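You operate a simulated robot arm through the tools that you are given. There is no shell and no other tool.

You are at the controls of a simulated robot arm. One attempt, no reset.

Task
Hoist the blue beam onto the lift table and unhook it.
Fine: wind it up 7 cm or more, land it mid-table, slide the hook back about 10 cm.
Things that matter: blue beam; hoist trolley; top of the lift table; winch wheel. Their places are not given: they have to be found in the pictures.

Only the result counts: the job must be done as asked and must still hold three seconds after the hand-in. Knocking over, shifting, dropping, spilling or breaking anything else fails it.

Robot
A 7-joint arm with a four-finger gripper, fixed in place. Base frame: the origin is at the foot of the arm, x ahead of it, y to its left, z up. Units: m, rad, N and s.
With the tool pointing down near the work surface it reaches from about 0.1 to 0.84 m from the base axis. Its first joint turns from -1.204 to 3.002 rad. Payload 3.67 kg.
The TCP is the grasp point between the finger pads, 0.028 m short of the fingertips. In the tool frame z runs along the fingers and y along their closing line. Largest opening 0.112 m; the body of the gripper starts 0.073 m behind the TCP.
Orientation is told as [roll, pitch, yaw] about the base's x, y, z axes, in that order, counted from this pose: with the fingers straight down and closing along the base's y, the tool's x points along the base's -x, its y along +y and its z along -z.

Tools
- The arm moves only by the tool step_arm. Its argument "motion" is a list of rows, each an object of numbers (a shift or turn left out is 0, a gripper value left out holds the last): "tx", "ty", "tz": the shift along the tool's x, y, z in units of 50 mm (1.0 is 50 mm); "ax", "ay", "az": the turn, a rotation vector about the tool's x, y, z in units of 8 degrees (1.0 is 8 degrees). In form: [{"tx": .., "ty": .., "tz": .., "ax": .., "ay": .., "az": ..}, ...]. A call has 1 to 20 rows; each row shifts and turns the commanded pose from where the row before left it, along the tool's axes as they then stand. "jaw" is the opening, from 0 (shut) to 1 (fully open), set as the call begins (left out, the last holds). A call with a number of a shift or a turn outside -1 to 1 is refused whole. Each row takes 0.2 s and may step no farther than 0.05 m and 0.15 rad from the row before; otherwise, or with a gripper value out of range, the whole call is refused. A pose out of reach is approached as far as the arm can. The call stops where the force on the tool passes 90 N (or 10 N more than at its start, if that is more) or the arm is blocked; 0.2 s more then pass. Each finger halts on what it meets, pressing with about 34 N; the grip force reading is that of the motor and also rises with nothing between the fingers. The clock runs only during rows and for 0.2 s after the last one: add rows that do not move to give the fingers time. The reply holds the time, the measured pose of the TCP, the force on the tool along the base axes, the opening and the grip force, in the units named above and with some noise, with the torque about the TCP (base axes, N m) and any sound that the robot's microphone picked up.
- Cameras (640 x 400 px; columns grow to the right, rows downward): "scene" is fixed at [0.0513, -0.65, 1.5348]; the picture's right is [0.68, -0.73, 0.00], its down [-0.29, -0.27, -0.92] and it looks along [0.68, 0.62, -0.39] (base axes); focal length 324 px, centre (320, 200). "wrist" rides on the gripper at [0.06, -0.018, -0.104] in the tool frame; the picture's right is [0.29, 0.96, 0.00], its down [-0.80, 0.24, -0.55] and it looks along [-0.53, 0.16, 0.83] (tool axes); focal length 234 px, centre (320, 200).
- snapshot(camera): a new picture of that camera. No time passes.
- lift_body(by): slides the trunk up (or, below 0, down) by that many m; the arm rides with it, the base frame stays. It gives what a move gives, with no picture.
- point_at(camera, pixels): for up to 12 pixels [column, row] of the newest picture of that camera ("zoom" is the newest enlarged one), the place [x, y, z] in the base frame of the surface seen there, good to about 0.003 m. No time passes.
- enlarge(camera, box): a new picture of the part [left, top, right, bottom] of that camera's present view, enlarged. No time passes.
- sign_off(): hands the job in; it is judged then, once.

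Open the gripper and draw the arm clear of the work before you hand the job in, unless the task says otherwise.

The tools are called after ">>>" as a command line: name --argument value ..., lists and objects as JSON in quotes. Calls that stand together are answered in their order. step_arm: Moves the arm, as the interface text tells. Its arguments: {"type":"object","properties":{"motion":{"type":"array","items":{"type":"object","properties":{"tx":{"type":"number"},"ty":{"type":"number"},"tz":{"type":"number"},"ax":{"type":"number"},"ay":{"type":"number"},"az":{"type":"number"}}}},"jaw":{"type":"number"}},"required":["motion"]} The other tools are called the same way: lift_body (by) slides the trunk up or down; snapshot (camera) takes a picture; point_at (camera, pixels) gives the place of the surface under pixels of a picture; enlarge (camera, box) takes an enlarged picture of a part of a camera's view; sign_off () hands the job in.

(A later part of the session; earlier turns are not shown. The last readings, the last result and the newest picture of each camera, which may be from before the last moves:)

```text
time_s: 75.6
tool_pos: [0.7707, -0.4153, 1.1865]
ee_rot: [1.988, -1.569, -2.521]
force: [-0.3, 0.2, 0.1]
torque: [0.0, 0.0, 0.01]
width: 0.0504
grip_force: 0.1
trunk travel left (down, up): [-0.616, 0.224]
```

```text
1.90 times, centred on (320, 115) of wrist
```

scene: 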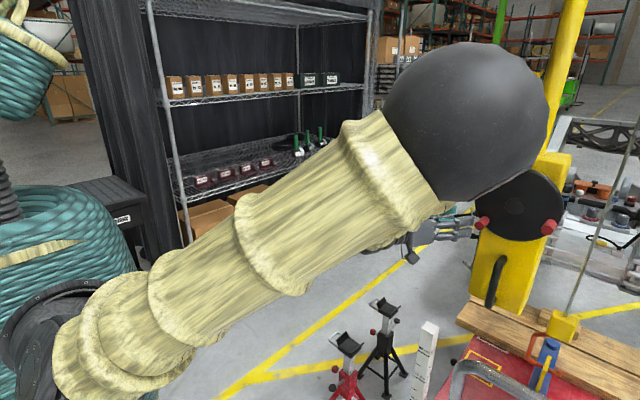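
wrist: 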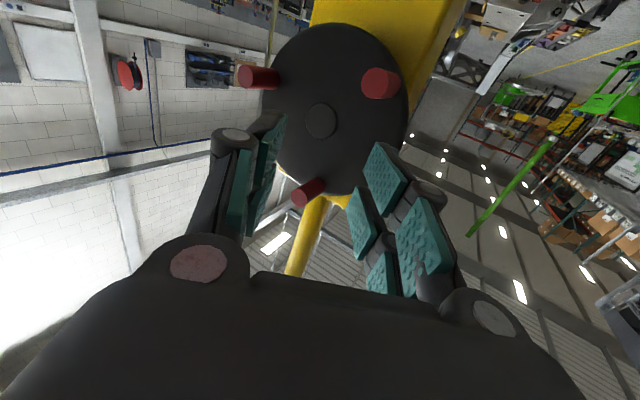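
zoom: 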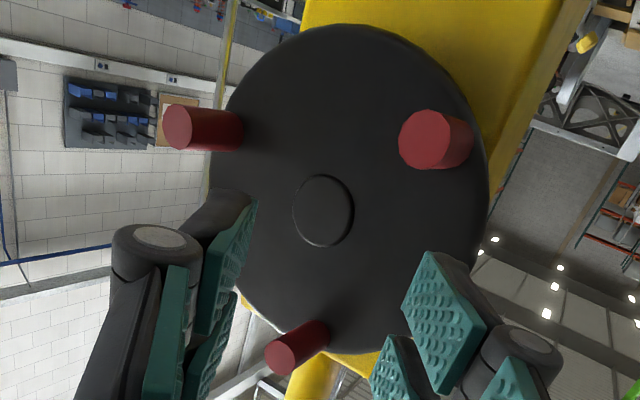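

Pegs are now at θ≈74° (top), 194° and 314° about centre (y -0.5017, z 1.197). I'll roll to about -60° and turn the yaw back to 0 so the tool is parallel to the wheel axis.

>>> step_arm --motion '[{"tz": -0.6}, {"az": -0.94}, {"az": -0.94}, {"az": -0.94}, {"az": -0.94}, {"az": -0.94}, {"az": -0.94}, {"az": -0.94}, {"az": -0.94}, {"ax": -0.477, "ay": -0.825}, {"ax": -0.477, "ay": -0.825}, {"ax": -0.477, "ay": -0.825}, {"ax": -0.477, "ay": -0.825}, {}]'

>>> snapshot --camera "scene"

>>> snapshot --camera "wrist"

```text
time_s: 78.6
tool_pos: [0.7438, -0.4019, 1.186]
ee_rot: [-1.572, -0.521, 1.106]
force: [-0.1, -1.4, 0.0]
torque: [0.01, 0.02, 0.0]
width: 0.0502
grip_force: 0.1
out of reach, approached as far as the arm can: row 10, 11, 12, 13
trunk travel left (down, up): [-0.616, 0.224]
```

```text
taken
```

scene: 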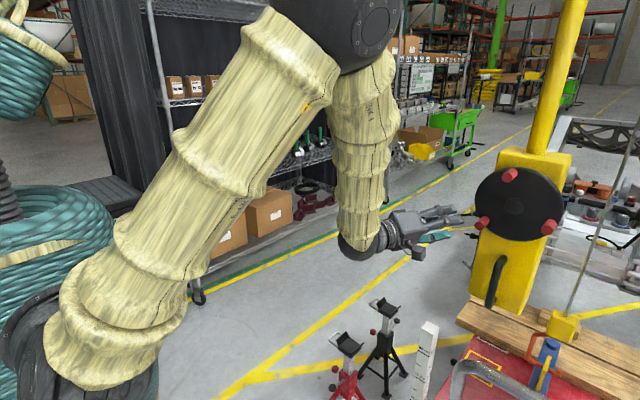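

```text
taken
```

wrist: 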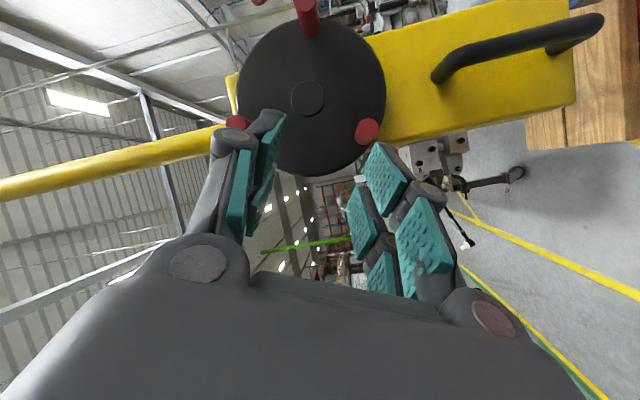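

Yaw back to 0 is out of reach here (tool stays at yaw ≈-27°). Instead I'll use roll -90°, so the pads are horizontal and hold the peg at any yaw, and turn the wheel by moving on a circle with fixed orientation. I'll roll 30° more and rise to the top peg's height.

>>> step_arm --motion '[{"az": -0.94}, {"az": -0.94}, {"az": -0.94}, {"az": -0.93}, {"ty": -0.9}, {"ty": -0.92}, {}]'

>>> snapshot --camera "scene"

>>> snapshot --camera "wrist"

```text
time_s: 80.2
tool_pos: [0.7434, -0.399, 1.2779]
ee_rot: [-1.57, 0.001, 1.106]
force: [0.1, 0.2, 0.5]
torque: [0.01, -0.03, -0.03]
width: 0.0504
grip_force: 0.1
trunk travel left (down, up): [-0.616, 0.224]
```

```text
taken
```

scene: 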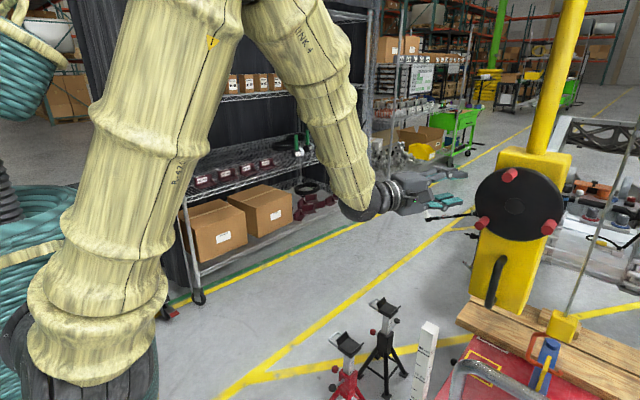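

```text
taken
```

wrist: 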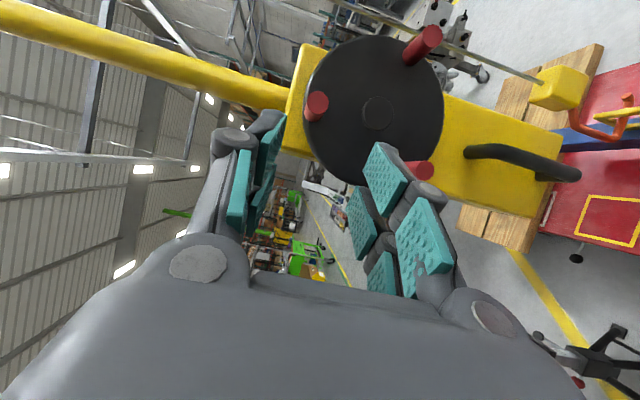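

Pose reached without limits: tool level at z=1.278, yaw -26.6°. The top peg is at (316,105) in the wrist view; I'll measure it again from here.

>>> enlarge --camera "wrist" --box '[280, 20, 480, 200]'

>>> point_at --camera "wrist" --pixels '[[316, 105], [318, 103], [377, 112], [420, 42], [413, 50], [412, 170], [312, 108], [318, 97], [317, 113]]'

```text
2.22 times, centred on (380, 110) of wrist
```

zoom: 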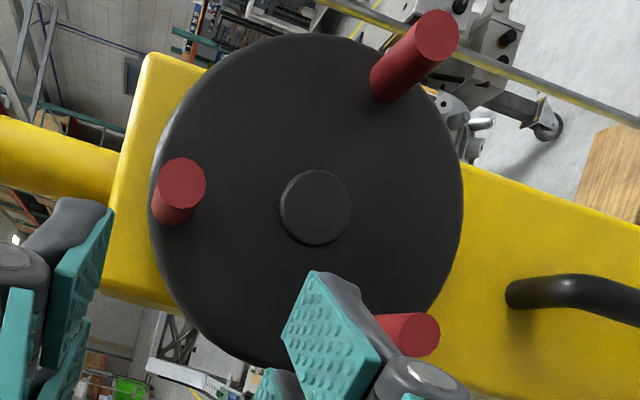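

```text
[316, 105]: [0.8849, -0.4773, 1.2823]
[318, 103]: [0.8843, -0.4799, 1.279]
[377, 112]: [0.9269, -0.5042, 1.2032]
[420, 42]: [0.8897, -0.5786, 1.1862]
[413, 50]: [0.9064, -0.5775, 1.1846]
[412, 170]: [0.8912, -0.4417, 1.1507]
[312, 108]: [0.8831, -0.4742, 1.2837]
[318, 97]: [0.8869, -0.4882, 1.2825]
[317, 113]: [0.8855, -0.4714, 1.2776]
```

Peg A's end centre is at (y -0.4805, z 1.2795). I'll move in along the tool axis to bracket it, then close.

>>> step_arm --motion '[{"tx": 0.126, "ty": -0.02}, {"tz": 0.8}, {"tz": 0.8}, {"tz": 0.8}, {"tz": 0.6}, {"tz": 0.38}, {}]'

>>> snapshot --camera "wrist"

>>> enlarge --camera "scene" --box '[400, 120, 600, 280]'

```text
time_s: 81.8
tool_pos: [0.8912, -0.4796, 1.279]
ee_rot: [-1.573, 0.001, 1.105]
force: [0.0, 0.9, 0.5]
torque: [-0.01, 0.01, 0.04]
width: 0.0505
grip_force: 0.2
trunk travel left (down, up): [-0.616, 0.224]
```

```text
taken
```

wrist: 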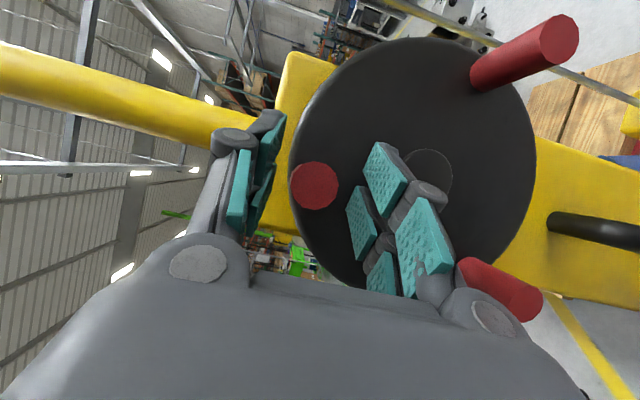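

```text
2.50 times, centred on (500, 200) of scene
```

zoom: 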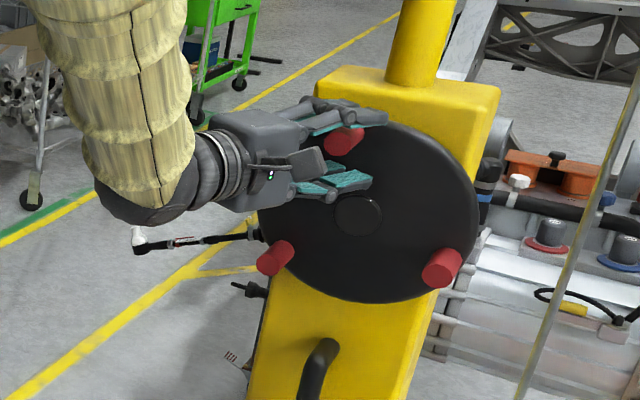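

The peg is centred between the upper and lower fingers. I'll close on it.

>>> step_arm --motion '[{}, {}, {}]' --jaw 0

```text
time_s: 82.6
tool_pos: [0.8921, -0.4792, 1.2805]
ee_rot: [-1.576, 0.003, 1.103]
force: [18.3, -2.4, 26.6]
torque: [-0.31, -0.52, -0.65]
width: 0.0237
grip_force: 44.8
trunk travel left (down, up): [-0.616, 0.224]
```

The peg is gripped (width 0.0237). I'll start lowering: move along the circle in the unwinding direction for 30° with the orientation fixed, then check force and beam.

>>> step_arm --motion '[{"tx": -0.1461, "ty": 0.0563, "tz": -0.0732}, {"tx": -0.14, "ty": 0.0731, "tz": -0.0702}, {"tx": -0.1323, "ty": 0.0889, "tz": -0.0663}, {"tx": -0.1233, "ty": 0.104, "tz": -0.0618}, {"tx": -0.1128, "ty": 0.1176, "tz": -0.0565}, {}]'

>>> enlarge --camera "scene" --box '[400, 120, 640, 400]'

```text
time_s: 84.0
tool_pos: [0.8901, -0.4381, 1.2593]
ee_rot: [-1.574, 0.006, 1.107]
force: [9.7, 24.4, 30.5]
torque: [-0.48, -0.86, 1.14]
width: 0.0236
grip_force: 44.8
trunk travel left (down, up): [-0.616, 0.224]
```

```text
1.43 times, centred on (520, 260) of scene
```

zoom: 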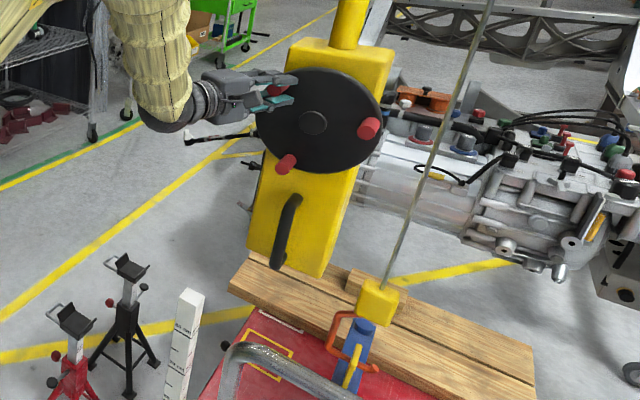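

The wheel turned about 30°, but there's an outward radial strain of ~38 N; I must make sure the trolley isn't being pushed along y. I'll measure the hub, cable and beam.

>>> point_at --camera "zoom" --pixels '[[314, 123], [286, 165], [366, 128], [432, 165], [400, 260], [355, 370], [378, 300], [290, 205]]'

>>> snapshot --camera "wrist"

```text
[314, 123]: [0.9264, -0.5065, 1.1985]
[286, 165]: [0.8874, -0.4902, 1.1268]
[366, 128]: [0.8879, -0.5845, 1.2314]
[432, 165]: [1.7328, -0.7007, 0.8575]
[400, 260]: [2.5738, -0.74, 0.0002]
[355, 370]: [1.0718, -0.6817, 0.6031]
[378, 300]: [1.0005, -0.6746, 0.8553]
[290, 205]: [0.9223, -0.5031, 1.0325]
```

```text
taken
```

wrist: 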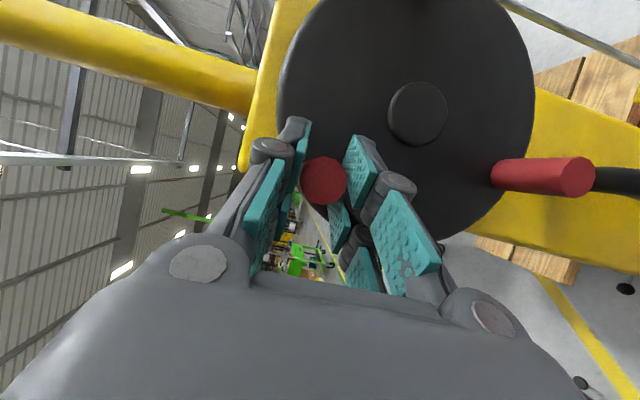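

I'll measure peg A's actual end position in the wrist view against the TCP.

>>> point_at --camera "wrist" --pixels '[[324, 181], [312, 181], [336, 181], [324, 168], [418, 113], [400, 105], [436, 120], [575, 178]]'

>>> enlarge --camera "wrist" --box '[230, 60, 450, 300]'

```text
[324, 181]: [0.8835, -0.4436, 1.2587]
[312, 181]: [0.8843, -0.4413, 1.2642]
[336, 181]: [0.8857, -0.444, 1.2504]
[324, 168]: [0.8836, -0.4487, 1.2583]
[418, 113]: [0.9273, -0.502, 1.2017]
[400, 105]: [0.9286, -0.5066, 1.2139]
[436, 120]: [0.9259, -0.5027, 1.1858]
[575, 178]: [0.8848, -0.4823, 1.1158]
```

```text
1.67 times, centred on (340, 180) of wrist
```

zoom: 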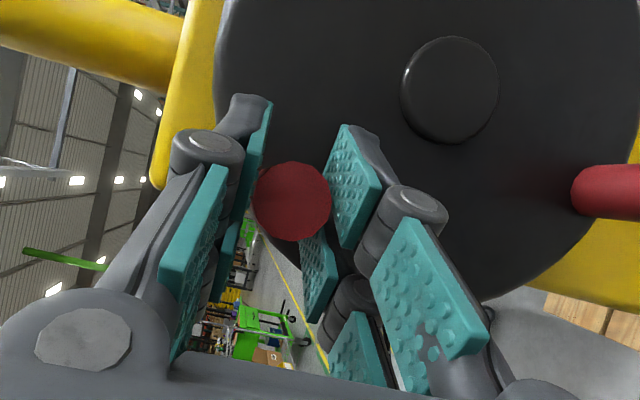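

The wheel followed properly (peg A now at θ≈45°, hub unmoved at y≈-0.503, block down 1.7 cm). I'll go on for another 60° along the circle with a small outward bias.

>>> step_arm --motion '[{"tx": -0.1377, "ty": 0.1311, "tz": -0.069}, {"tx": -0.089, "ty": 0.1424, "tz": -0.0446}, {"tx": -0.0754, "ty": 0.1519, "tz": -0.0378}, {"tx": -0.0607, "ty": 0.16, "tz": -0.0304}, {"tx": -0.0454, "ty": 0.1662, "tz": -0.0228}, {"tx": -0.0297, "ty": 0.1705, "tz": -0.0149}, {"tx": -0.0135, "ty": 0.1731, "tz": -0.0068}, {"tx": 0.0027, "ty": 0.1738, "tz": 0.0013}, {"tx": 0.019, "ty": 0.1723, "tz": 0.0095}, {"tx": 0.0349, "ty": 0.1693, "tz": 0.0175}, {}]'

>>> enlarge --camera "scene" --box '[400, 120, 640, 400]'

>>> snapshot --camera "wrist"

```text
time_s: 86.4
tool_pos: [0.8907, -0.4226, 1.1765]
ee_rot: [-1.574, 0.0, 1.105]
force: [-12.0, 5.3, 6.3]
torque: [-0.45, -0.18, 0.31]
width: 0.024
grip_force: 44.8
trunk travel left (down, up): [-0.616, 0.224]
```

```text
1.43 times, centred on (520, 260) of scene
```

zoom: 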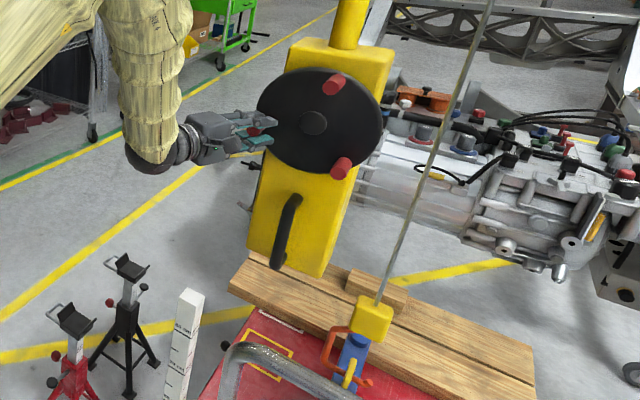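

```text
taken
```

wrist: 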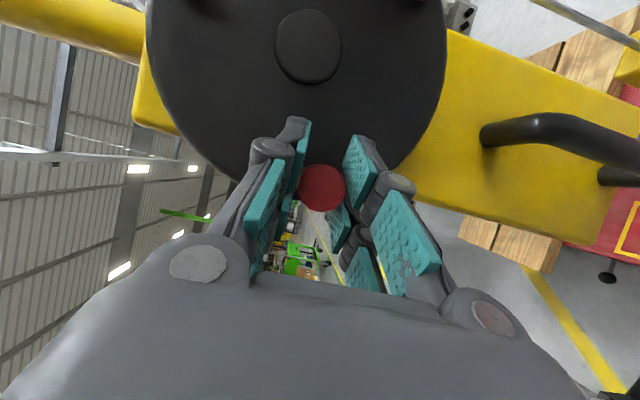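

Forces are low and the wheel has turned 90°. I'll measure the beam's present height.

>>> enlarge --camera "scene" --box '[500, 300, 600, 400]'

>>> point_at --camera "zoom" --pixels '[[320, 180], [290, 220], [260, 330], [250, 250], [330, 80], [380, 360], [320, 360], [220, 270]]'

```text
4.00 times, centred on (550, 350) of scene
```

zoom: 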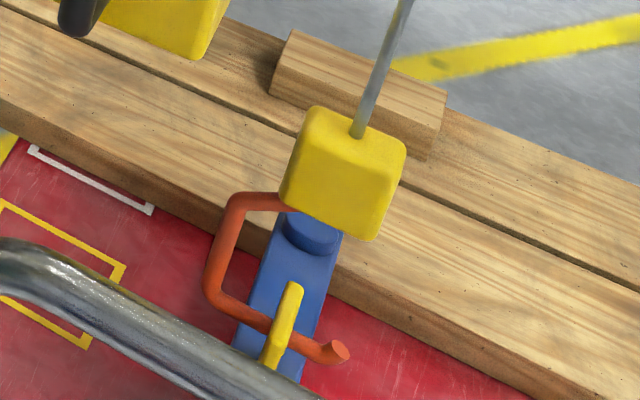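

```text
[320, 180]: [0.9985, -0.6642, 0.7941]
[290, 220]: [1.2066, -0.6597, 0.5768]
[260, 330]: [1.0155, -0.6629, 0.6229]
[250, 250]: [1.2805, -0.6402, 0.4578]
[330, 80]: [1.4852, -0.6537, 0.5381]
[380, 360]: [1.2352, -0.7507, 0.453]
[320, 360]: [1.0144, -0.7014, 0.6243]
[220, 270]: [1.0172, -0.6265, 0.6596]
```

The beam is about 4.3 cm above the table now. I'll lower 42° more (~3 cm), then check.

>>> step_arm --motion '[{"tx": 0.0506, "ty": 0.1643, "tz": 0.0254}, {"tx": 0.0657, "ty": 0.1575, "tz": 0.0329}, {"tx": 0.08, "ty": 0.1489, "tz": 0.0401}, {"tx": 0.0935, "ty": 0.1388, "tz": 0.0469}, {"tx": 0.1058, "ty": 0.127, "tz": 0.053}, {"tx": 0.1172, "ty": 0.114, "tz": 0.0587}, {"tx": 0.1273, "ty": 0.0996, "tz": 0.0638}, {}]'

>>> enlarge --camera "scene" --box '[500, 300, 600, 400]'

>>> snapshot --camera "wrist"

```text
time_s: 88.2
tool_pos: [0.8916, -0.458, 1.1306]
ee_rot: [-1.574, 0.001, 1.102]
force: [-1.8, 3.5, 9.5]
torque: [-0.32, -0.35, 1.07]
width: 0.0235
grip_force: 45.4
trunk travel left (down, up): [-0.616, 0.224]
```

```text
4.00 times, centred on (550, 350) of scene
```

zoom: 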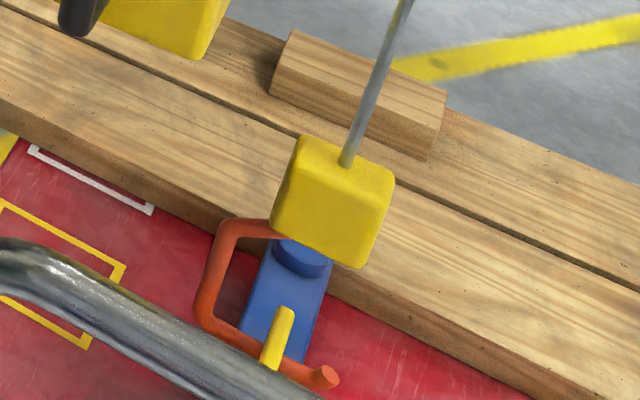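

```text
taken
```

wrist: 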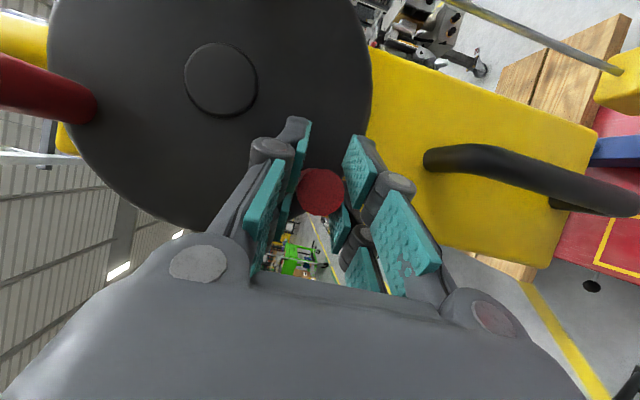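

The wheel is at θ≈-57° and the beam lower. I'll measure the disc top, eye and block.

>>> point_at --camera "zoom" --pixels '[[298, 250], [310, 262], [278, 330], [325, 378], [335, 200], [345, 90], [300, 320], [225, 240], [262, 290], [330, 290]]'

```text
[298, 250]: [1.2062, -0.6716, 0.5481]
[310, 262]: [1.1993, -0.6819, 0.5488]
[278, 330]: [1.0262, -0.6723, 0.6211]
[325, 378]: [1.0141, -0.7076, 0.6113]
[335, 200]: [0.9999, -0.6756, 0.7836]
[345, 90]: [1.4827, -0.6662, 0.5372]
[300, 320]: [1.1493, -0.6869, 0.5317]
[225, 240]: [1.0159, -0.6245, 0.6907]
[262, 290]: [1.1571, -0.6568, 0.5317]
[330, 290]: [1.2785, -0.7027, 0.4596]
```

The beam is ~1.3 cm above its landing height. I'll lower 24° more, to touch down gently.

>>> step_arm --motion '[{"tx": 0.1358, "ty": 0.0843, "tz": 0.0681}, {"tx": 0.143, "ty": 0.0679, "tz": 0.0717}, {"tx": 0.0743, "ty": 0.0254, "tz": 0.0372}, {"tx": 0.0743, "ty": 0.0254, "tz": 0.0372}, {"tx": 0.0762, "ty": 0.0166, "tz": 0.0382}, {"tx": 0.0762, "ty": 0.0166, "tz": 0.0382}, {}]'

>>> enlarge --camera "scene" --box '[500, 300, 600, 400]'

>>> point_at --camera "zoom" --pixels '[[300, 262], [278, 345], [300, 330], [262, 300], [325, 385], [335, 210], [330, 215], [225, 255]]'

```text
time_s: 89.8
tool_pos: [0.8915, -0.4783, 1.1204]
ee_rot: [-1.571, 0.003, 1.101]
force: [2.5, -1.5, 9.6]
torque: [-0.06, -0.27, -0.46]
width: 0.0237
grip_force: 45.4
out of reach, approached as far as the arm can: row 4, 5, 6
trunk travel left (down, up): [-0.616, 0.224]
```

```text
4.00 times, centred on (550, 350) of scene
```

zoom: 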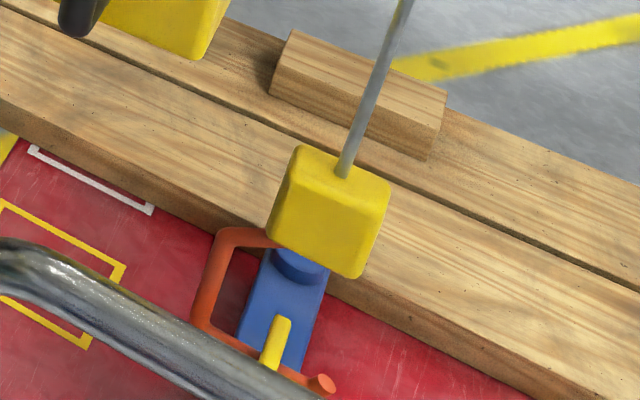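

```text
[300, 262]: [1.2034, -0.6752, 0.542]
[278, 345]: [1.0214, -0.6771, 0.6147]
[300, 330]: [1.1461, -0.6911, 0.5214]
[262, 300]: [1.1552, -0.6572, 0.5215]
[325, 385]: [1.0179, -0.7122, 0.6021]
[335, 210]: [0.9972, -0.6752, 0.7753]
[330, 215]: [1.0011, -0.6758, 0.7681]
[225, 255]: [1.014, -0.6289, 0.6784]
```

The beam is practically at table height (top z≈0.521), but the last rows were out of reach with this yaw. I'll turn the tool further toward -y by about 10° (the horizontal pads can pivot on the peg) to go on.

>>> step_arm --motion '[{"ay": 0.3}, {"ay": 0.3}, {"ay": 0.3}, {"ay": 0.3}, {}]'

>>> enlarge --camera "scene" --box '[500, 300, 600, 400]'

>>> point_at --camera "zoom" --pixels '[[300, 262], [278, 345], [300, 330], [262, 300], [325, 385], [335, 210], [330, 215], [225, 255]]'

>>> snapshot --camera "wrist"

```text
time_s: 91.0
tool_pos: [0.8917, -0.4777, 1.1189]
ee_rot: [-1.571, 0.002, 0.935]
force: [-3.3, 8.0, -1.1]
torque: [-0.36, 0.06, 0.38]
width: 0.0239
grip_force: 45.2
trunk travel left (down, up): [-0.616, 0.224]
```

```text
4.00 times, centred on (550, 350) of scene
```

zoom: 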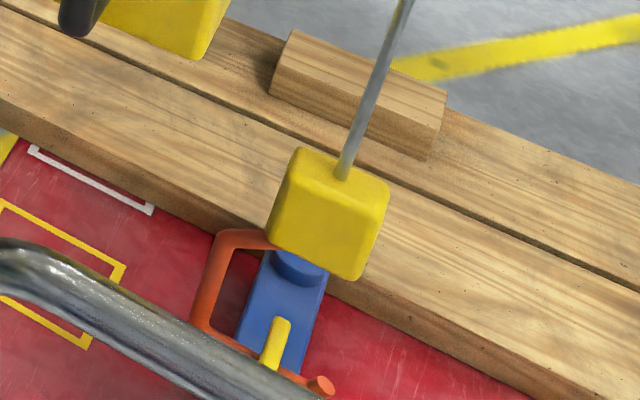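

```text
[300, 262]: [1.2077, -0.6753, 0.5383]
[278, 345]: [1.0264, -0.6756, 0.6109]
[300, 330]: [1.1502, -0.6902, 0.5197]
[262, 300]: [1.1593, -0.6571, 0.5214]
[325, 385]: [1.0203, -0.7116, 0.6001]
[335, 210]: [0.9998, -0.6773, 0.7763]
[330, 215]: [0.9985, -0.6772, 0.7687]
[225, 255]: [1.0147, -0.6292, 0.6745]
```

```text
taken
```

wrist: 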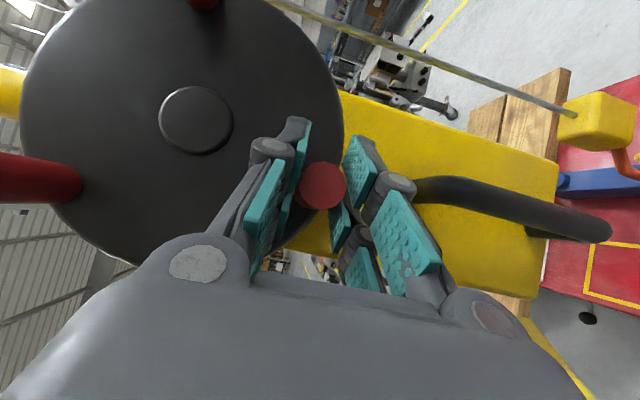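

Yaw is -36° with the peg still held, beam top at z≈0.520 (landed or about to). I'll continue 30° to set it down fully and slacken the hook, then check.

>>> step_arm --motion '[{"tx": 0.1358, "ty": 0.042, "tz": 0.1}, {"tx": 0.1385, "ty": 0.0242, "tz": 0.102}, {"tx": 0.1399, "ty": 0.006, "tz": 0.1031}, {"tx": 0.1395, "ty": -0.0121, "tz": 0.1028}, {"tx": 0.1377, "ty": -0.03, "tz": 0.1015}, {}]'

>>> enlarge --camera "scene" --box '[500, 300, 600, 400]'

>>> point_at --camera "zoom" --pixels '[[300, 262], [278, 345], [300, 330], [262, 300], [330, 225], [225, 265], [345, 120]]'

```text
time_s: 92.4
tool_pos: [0.8913, -0.5222, 1.1165]
ee_rot: [-1.57, 0.002, 0.935]
force: [-7.4, 2.5, -14.0]
torque: [-0.42, 0.56, 0.23]
width: 0.0237
grip_force: 44.7
trunk travel left (down, up): [-0.616, 0.224]
```

```text
4.00 times, centred on (550, 350) of scene
```

zoom: 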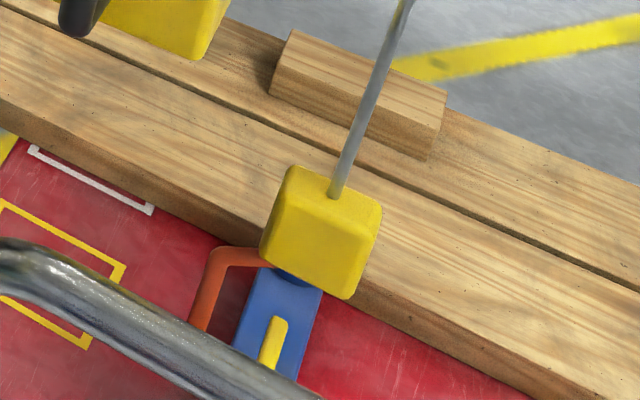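

```text
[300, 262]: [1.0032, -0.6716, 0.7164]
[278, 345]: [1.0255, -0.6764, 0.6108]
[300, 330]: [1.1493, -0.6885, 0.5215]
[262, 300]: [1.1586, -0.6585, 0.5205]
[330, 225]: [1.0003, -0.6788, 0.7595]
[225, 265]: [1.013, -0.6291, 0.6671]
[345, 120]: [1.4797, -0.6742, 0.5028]
```

The beam is down and level on the table (top z≈0.521, eye top 0.611 unchanged) and the hook has dropped about 1.5 cm with slack. I'll lower 12° more to centre the finger in the eye opening.

>>> step_arm --motion '[{"tx": 0.1344, "ty": -0.048, "tz": 0.099}, {"tx": 0.1296, "ty": -0.0651, "tz": 0.0955}, {}]'

>>> enlarge --camera "scene" --box '[500, 300, 600, 400]'

>>> snapshot --camera "wrist"

```text
time_s: 93.2
tool_pos: [0.8922, -0.5421, 1.1217]
ee_rot: [-1.565, 0.001, 0.933]
force: [-21.4, -2.9, -27.5]
torque: [-0.49, 1.13, -0.32]
width: 0.0235
grip_force: 44.5
trunk travel left (down, up): [-0.616, 0.224]
```

```text
4.00 times, centred on (550, 350) of scene
```

zoom: 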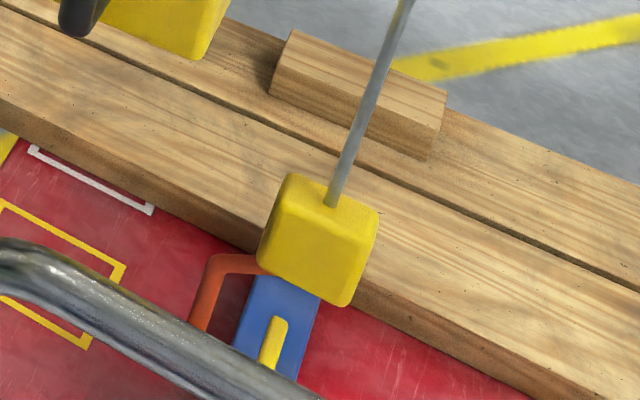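

```text
taken
```

wrist: 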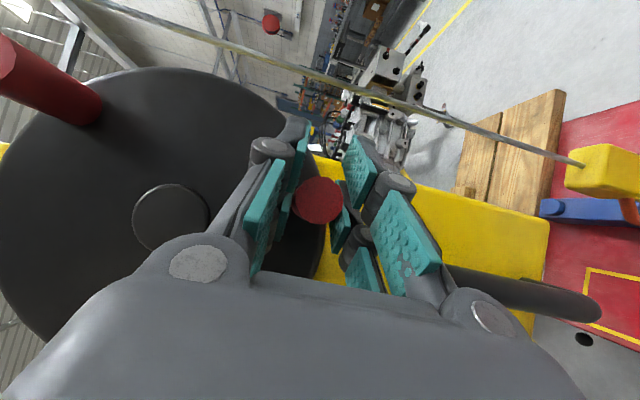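

The hook now has ~2.3 cm of slack and the beam stays put. I'll open and back away from the wheel along the tool axis.

>>> step_arm --motion '[{}, {}, {"tz": -0.4}, {"tz": -0.8}, {"tz": -0.9}, {"tz": -0.9}, {}]' --jaw 0.55

>>> snapshot --camera "scene"

>>> snapshot --camera "wrist"

```text
time_s: 94.8
tool_pos: [0.7738, -0.4506, 1.1223]
ee_rot: [-1.571, 0.002, 0.938]
force: [1.2, -0.6, -0.4]
torque: [0.0, -0.02, -0.03]
width: 0.0617
grip_force: 0.1
trunk travel left (down, up): [-0.616, 0.224]
```

```text
taken
```

scene: 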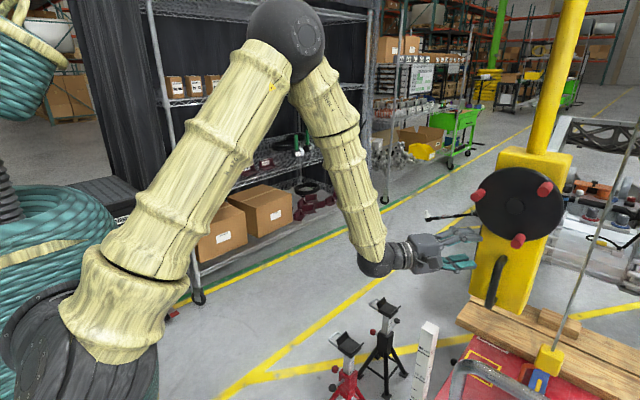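

```text
taken
```

wrist: 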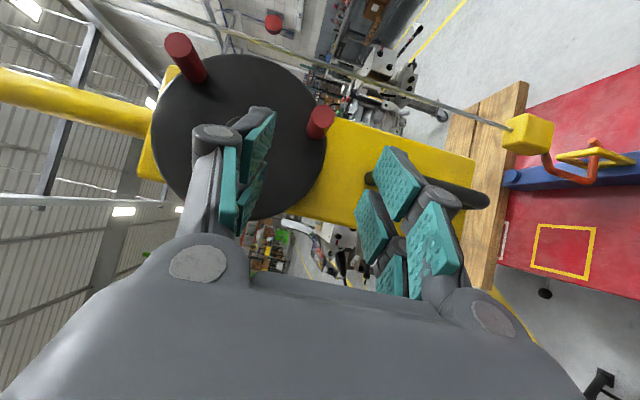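

Now the wrist camera sees the block (528,132), hook (570,175) and eye (597,157). I'll zoom in to verify the finger's clearance within the eye.

>>> enlarge --camera "wrist" --box '[490, 90, 640, 230]'

>>> point_at --camera "zoom" --pixels '[[320, 310], [400, 385], [450, 370], [465, 240], [420, 290], [390, 265], [540, 275], [530, 300], [300, 370], [160, 180], [450, 300], [600, 320]]'

```text
2.86 times, centred on (565, 160) of wrist
```

zoom: 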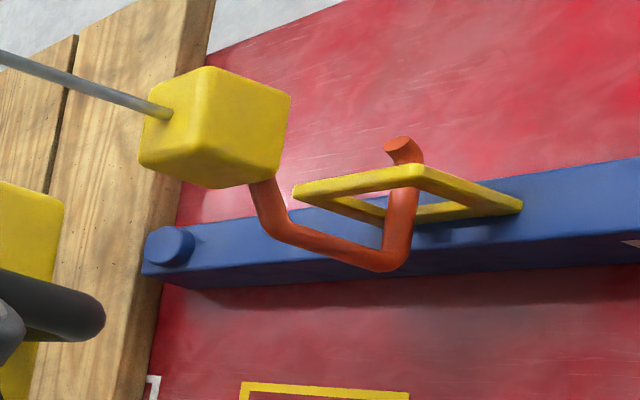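

```text
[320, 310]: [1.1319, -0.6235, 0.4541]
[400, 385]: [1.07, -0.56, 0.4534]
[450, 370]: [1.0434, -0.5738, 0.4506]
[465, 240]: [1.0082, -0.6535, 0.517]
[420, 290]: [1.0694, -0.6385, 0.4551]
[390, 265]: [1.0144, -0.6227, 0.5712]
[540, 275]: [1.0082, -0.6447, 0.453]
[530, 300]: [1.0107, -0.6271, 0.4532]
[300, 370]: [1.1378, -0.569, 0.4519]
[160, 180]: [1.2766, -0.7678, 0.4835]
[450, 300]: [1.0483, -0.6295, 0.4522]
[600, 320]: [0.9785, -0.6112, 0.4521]
```

The finger passes through the eye with visible space. I'll measure finger, tip and eye bars here.

>>> point_at --camera "zoom" --pixels '[[398, 230], [402, 200], [410, 165], [397, 145], [340, 185], [310, 192], [470, 185], [510, 203], [440, 212], [350, 205], [270, 200], [330, 245]]'

>>> enlarge --camera "wrist" --box '[550, 130, 620, 190]'

```text
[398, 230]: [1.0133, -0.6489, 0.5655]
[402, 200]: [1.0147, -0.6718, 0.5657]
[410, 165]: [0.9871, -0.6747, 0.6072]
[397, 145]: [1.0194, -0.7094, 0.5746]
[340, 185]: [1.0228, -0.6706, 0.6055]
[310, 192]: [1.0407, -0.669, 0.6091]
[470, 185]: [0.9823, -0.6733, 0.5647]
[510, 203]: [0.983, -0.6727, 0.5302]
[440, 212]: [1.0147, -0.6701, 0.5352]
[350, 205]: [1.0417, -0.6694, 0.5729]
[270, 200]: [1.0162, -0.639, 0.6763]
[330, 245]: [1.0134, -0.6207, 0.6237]
```

```text
6.67 times, centred on (585, 160) of wrist
```

zoom: 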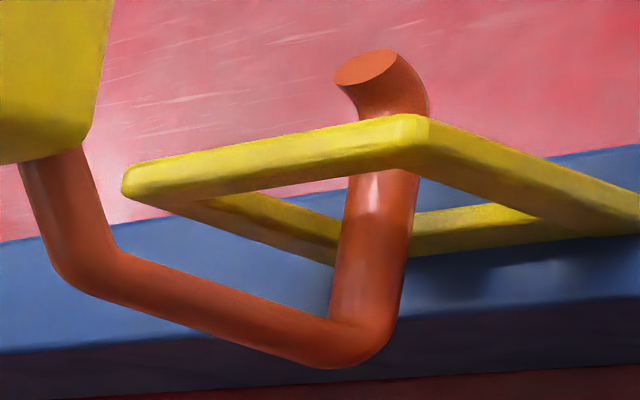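

The finger centre (z≈0.561) sits mid-opening (0.538–0.595), the eye is at y≈-0.673, and everything is free. Now I go back to the handle pose: yaw to -30.5°, to z≈1.187, then roll back +90°.

>>> step_arm --motion '[{"ay": -0.71}, {"tx": -0.268, "ty": -0.648, "tz": -0.222}, {"tx": -0.268, "ty": -0.648, "tz": -0.222}, {"az": 0.9375}, {"az": 0.9375}, {"az": 0.9375}, {"az": 0.9375}, {"az": 0.9375}, {"az": 0.9375}, {"az": 0.9375}, {"az": 0.9375}, {"az": 0.9375}, {"az": 0.9375}, {"az": 0.9375}, {"az": 0.9375}, {}]'

>>> snapshot --camera "scene"

>>> snapshot --camera "wrist"

```text
time_s: 98.2
tool_pos: [0.7658, -0.4139, 1.1884]
ee_rot: [-2.608, -1.569, 2.075]
force: [0.1, 0.2, 0.6]
torque: [0.0, 0.01, 0.01]
width: 0.0617
grip_force: 0.1
trunk travel left (down, up): [-0.616, 0.224]
```

```text
taken
```

scene: 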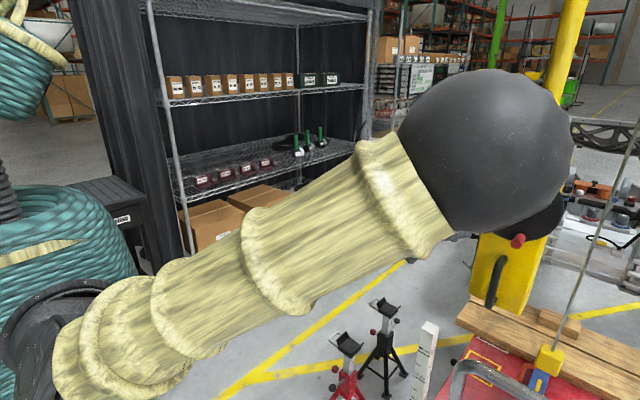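

```text
taken
```

wrist: 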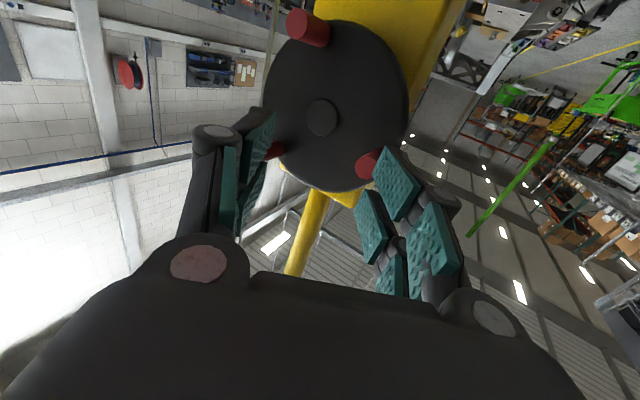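

The pose is reached (yaw -30.5°, roll 0). I'll lower the trunk 0.2 m to handle height, the same way as before.

>>> lift_body --by -0.2

>>> snapshot --camera "wrist"

>>> snapshot --camera "scene"

```text
time_s: 100.4
tool_pos: [0.7646, -0.4143, 0.9881]
ee_rot: [-2.069, -1.57, 1.533]
force: [0.4, 0.6, -0.9]
torque: [0.03, 0.0, 0.02]
width: 0.0616
grip_force: 0.1
trunk travel left (down, up): [-0.416, 0.424]
```

```text
taken
```

wrist: 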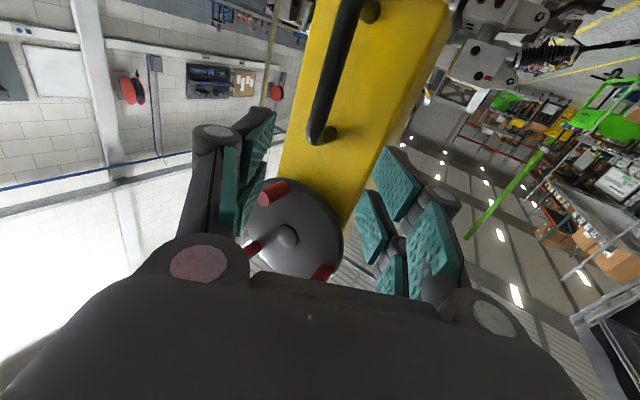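

```text
taken
```

scene: 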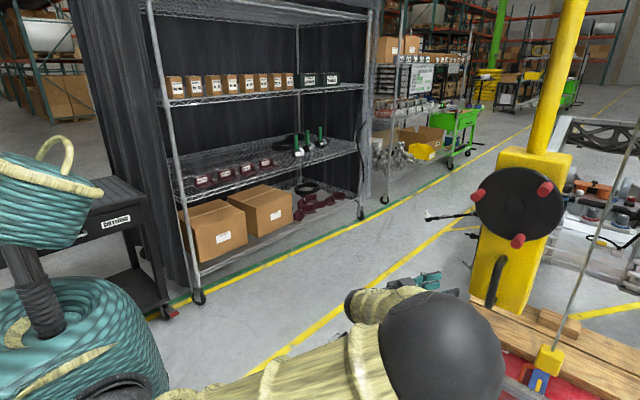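

The handle bar is ahead at about (325,110) in the wrist view. I'll measure it and the handle's place.

>>> point_at --camera "wrist" --pixels '[[325, 105], [332, 75], [340, 45], [320, 130], [316, 105], [335, 105]]'

>>> point_at --camera "scene" --pixels '[[490, 290], [495, 268], [440, 340], [440, 300], [548, 360]]'

```text
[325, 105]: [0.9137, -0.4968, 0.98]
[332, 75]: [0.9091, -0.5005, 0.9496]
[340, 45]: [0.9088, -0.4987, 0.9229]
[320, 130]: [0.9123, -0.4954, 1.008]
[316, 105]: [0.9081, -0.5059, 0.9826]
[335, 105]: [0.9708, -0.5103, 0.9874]
```

```text
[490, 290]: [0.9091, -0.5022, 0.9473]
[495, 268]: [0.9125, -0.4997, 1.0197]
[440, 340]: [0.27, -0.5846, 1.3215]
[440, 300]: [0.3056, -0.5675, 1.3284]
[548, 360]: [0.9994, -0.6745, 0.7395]
```

Bar centre is at (0.918, -0.503). I'll narrow the opening slightly, advance 17.7 cm along the tool axis, and close.

>>> step_arm --motion '[{"ty": 0.04}, {"tz": 0.8}, {"tz": 0.8}, {"tz": 0.8}, {"tz": 0.7}, {"tz": 0.42}, {}]' --jaw 0.45

>>> snapshot --camera "wrist"

```text
time_s: 102.0
tool_pos: [0.9187, -0.5026, 0.9888]
ee_rot: [-1.828, -1.569, 1.294]
force: [0.8, 0.0, -0.4]
torque: [0.01, 0.02, 0.03]
width: 0.0504
grip_force: 0.0
trunk travel left (down, up): [-0.416, 0.424]
```

```text
taken
```

wrist: 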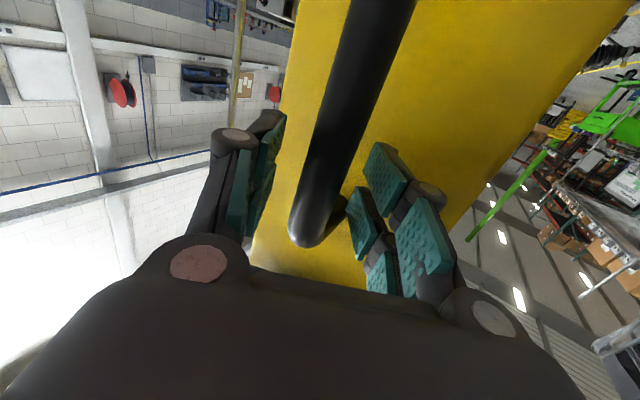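

The bar is between the fingers. I'll close, then check the force before sliding the trolley back.

>>> step_arm --motion '[{}, {}, {}]' --jaw 0

>>> enlarge --camera "scene" --box '[480, 280, 600, 400]'

```text
time_s: 102.8
tool_pos: [0.9192, -0.504, 0.9892]
ee_rot: [-1.831, -1.569, 1.296]
force: [3.0, -0.2, 0.5]
torque: [-0.49, 0.61, 0.04]
width: 0.0211
grip_force: 44.9
trunk travel left (down, up): [-0.416, 0.424]
```

```text
3.33 times, centred on (540, 340) of scene
```

zoom: 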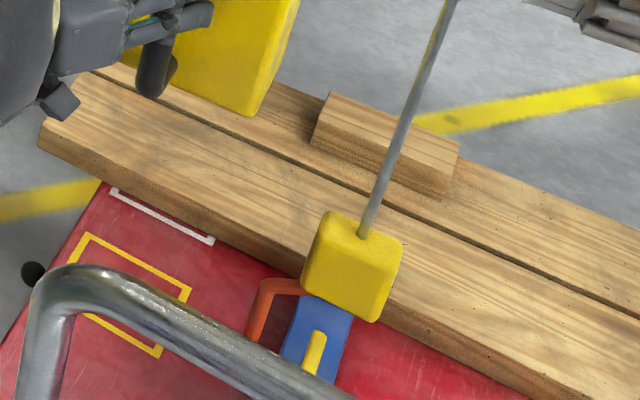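

Gripped with almost no strain. I'll slide the trolley back 5 cm in +y first and check the beam isn't dragged.

>>> step_arm --motion '[{"ty": 0.086, "tz": -0.051}, {"ty": 0.172, "tz": -0.102}, {"ty": 0.172, "tz": -0.102}, {"ty": 0.172, "tz": -0.102}, {"ty": 0.172, "tz": -0.102}, {"ty": 0.086, "tz": -0.051}, {}]'

>>> enlarge --camera "scene" --box '[480, 280, 600, 400]'

>>> point_at --camera "zoom" --pixels '[[316, 350], [340, 340], [305, 320], [350, 270], [330, 370]]'

```text
time_s: 104.4
tool_pos: [0.9189, -0.4542, 0.9894]
ee_rot: [-2.394, -1.568, 1.859]
force: [13.6, -8.0, 11.6]
torque: [-0.8, 0.16, 0.05]
width: 0.0207
grip_force: 45.2
trunk travel left (down, up): [-0.416, 0.424]
```

```text
3.33 times, centred on (540, 340) of scene
```

zoom: 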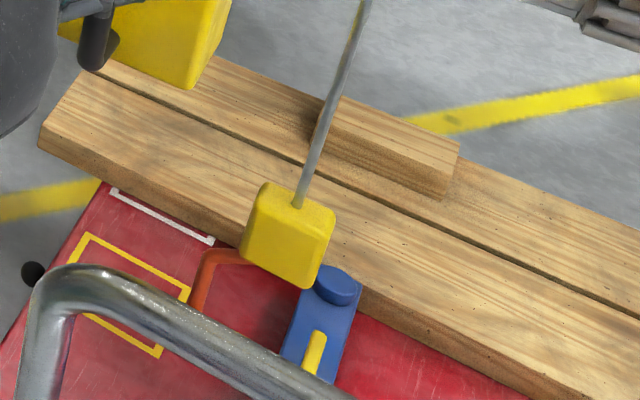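

```text
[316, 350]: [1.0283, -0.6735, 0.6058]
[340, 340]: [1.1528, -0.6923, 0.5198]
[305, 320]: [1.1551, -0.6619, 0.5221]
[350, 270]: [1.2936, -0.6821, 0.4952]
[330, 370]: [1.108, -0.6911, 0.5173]
```

The hook moved 5 cm while the beam and eye stayed exactly in place. I'll slide the remaining 5 cm.

>>> step_arm --motion '[{"ty": 0.086, "tz": -0.045}, {"ty": 0.172, "tz": -0.095}, {"ty": 0.172, "tz": -0.1}, {"ty": 0.172, "tz": -0.1}, {"ty": 0.172, "tz": -0.1}, {"ty": 0.1, "tz": -0.058}, {}]'

>>> enlarge --camera "scene" --box '[480, 280, 600, 400]'

>>> snapshot --camera "scene"

```text
time_s: 106.0
tool_pos: [0.9196, -0.4014, 0.9872]
ee_rot: [-1.823, -1.57, 1.289]
force: [3.9, -6.4, 14.1]
torque: [-0.65, 0.27, 0.1]
width: 0.0209
grip_force: 44.9
trunk travel left (down, up): [-0.416, 0.424]
```

```text
3.33 times, centred on (540, 340) of scene
```

zoom: 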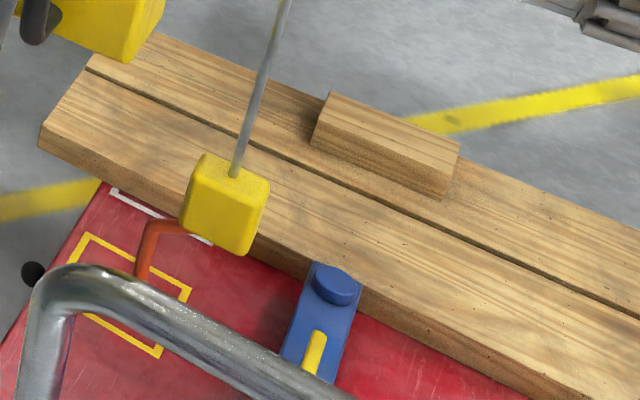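

```text
taken
```

scene: 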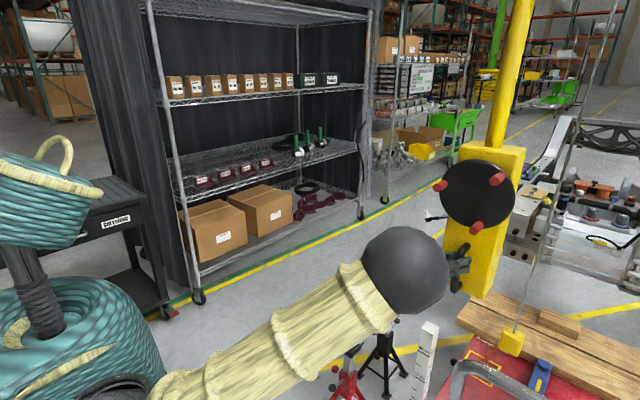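

The hook is 10.3 cm back and clear of the eye, while the beam stays put on the table. I'll open the gripper and back off.

>>> step_arm --motion '[{}, {}, {"tz": -0.3}, {"tz": -0.7}, {"tz": -0.9}, {"tz": -0.9}, {"tz": -0.9}, {"tz": -0.9}, {}]' --jaw 0.45

>>> snapshot --camera "scene"

>>> snapshot --camera "wrist"

```text
time_s: 108.0
tool_pos: [0.7212, -0.2859, 0.9866]
ee_rot: [-1.878, -1.569, 1.343]
force: [-0.3, 0.3, 0.9]
torque: [-0.02, -0.01, -0.02]
width: 0.0505
grip_force: 0.0
trunk travel left (down, up): [-0.416, 0.424]
```

```text
taken
```

scene: 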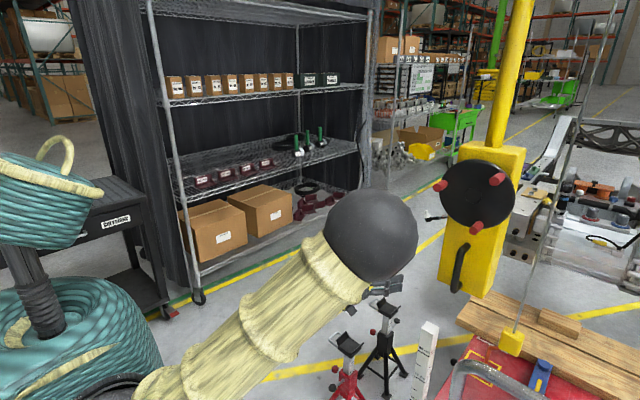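

```text
taken
```

wrist: 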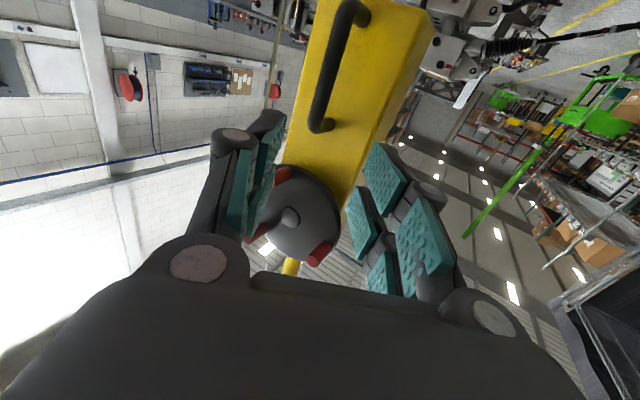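

Released and clear. I'll raise the trunk 0.2 m and draw the arm further back, and then check the final state.

>>> lift_body --by 0.2

>>> step_arm --motion '[{"tz": -0.8}, {"tz": -0.8}, {"az": -0.9}, {"az": -0.9}, {"az": -0.9}, {"az": -0.9}, {"az": -0.9}, {"az": -0.9}, {"az": -0.9}, {"az": -0.9}, {"az": -0.9}, {"az": -0.9}, {}]' --jaw 1

>>> snapshot --camera "scene"

>>> snapshot --camera "wrist"

```text
time_s: 110.1
tool_pos: [0.7206, -0.2867, 1.187]
ee_rot: [-1.893, -1.57, 1.359]
force: [-0.6, 0.5, -0.7]
torque: [0.03, -0.01, -0.03]
width: 0.0506
grip_force: 0.0
trunk travel left (down, up): [-0.616, 0.224]
```

```text
time_s: 112.9
tool_pos: [0.6526, -0.2449, 1.1872]
ee_rot: [-1.57, -0.313, 1.035]
force: [0.4, 0.2, -0.1]
torque: [-0.05, 0.0, 0.0]
width: 0.1118
grip_force: 0.0
trunk travel left (down, up): [-0.616, 0.224]
```

```text
taken
```

scene: 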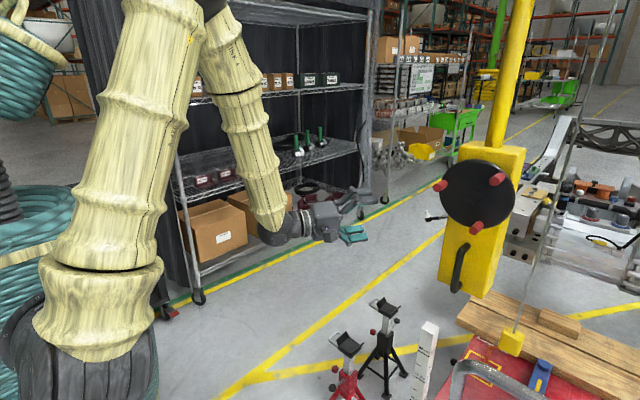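

```text
taken
```

wrist: 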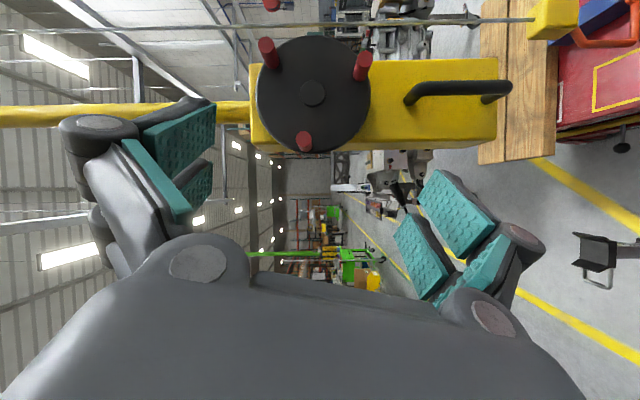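

The arm is clear and the gripper open. I'll make a last check of beam, hook and stands.

>>> enlarge --camera "scene" --box '[480, 280, 600, 400]'

>>> point_at --camera "zoom" --pixels '[[338, 285], [316, 345], [305, 320], [340, 340], [225, 200], [145, 260], [238, 140]]'

>>> enlarge --camera "scene" --box '[310, 280, 450, 400]'

```text
3.33 times, centred on (540, 340) of scene
```

zoom: 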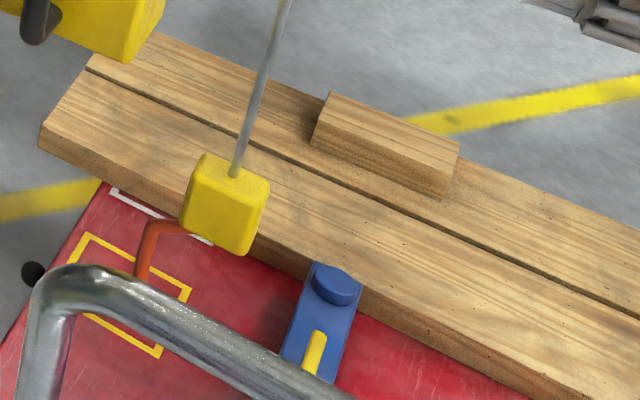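

```text
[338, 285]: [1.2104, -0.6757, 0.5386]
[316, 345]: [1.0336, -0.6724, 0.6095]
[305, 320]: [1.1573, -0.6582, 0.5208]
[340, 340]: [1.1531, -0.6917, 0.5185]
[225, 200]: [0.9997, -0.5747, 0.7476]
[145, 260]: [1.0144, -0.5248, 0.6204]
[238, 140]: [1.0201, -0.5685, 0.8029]
```

```text
3.33 times, centred on (380, 340) of scene
```

zoom: 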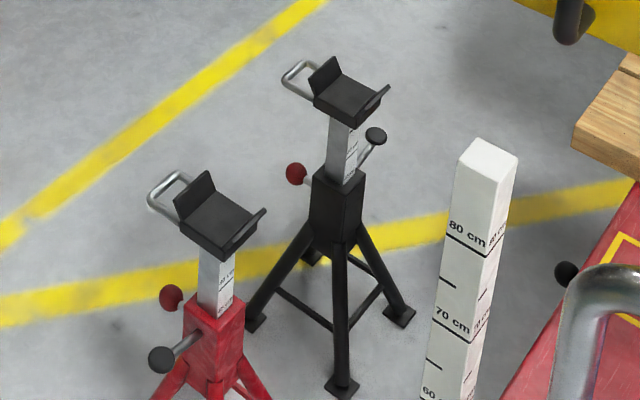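

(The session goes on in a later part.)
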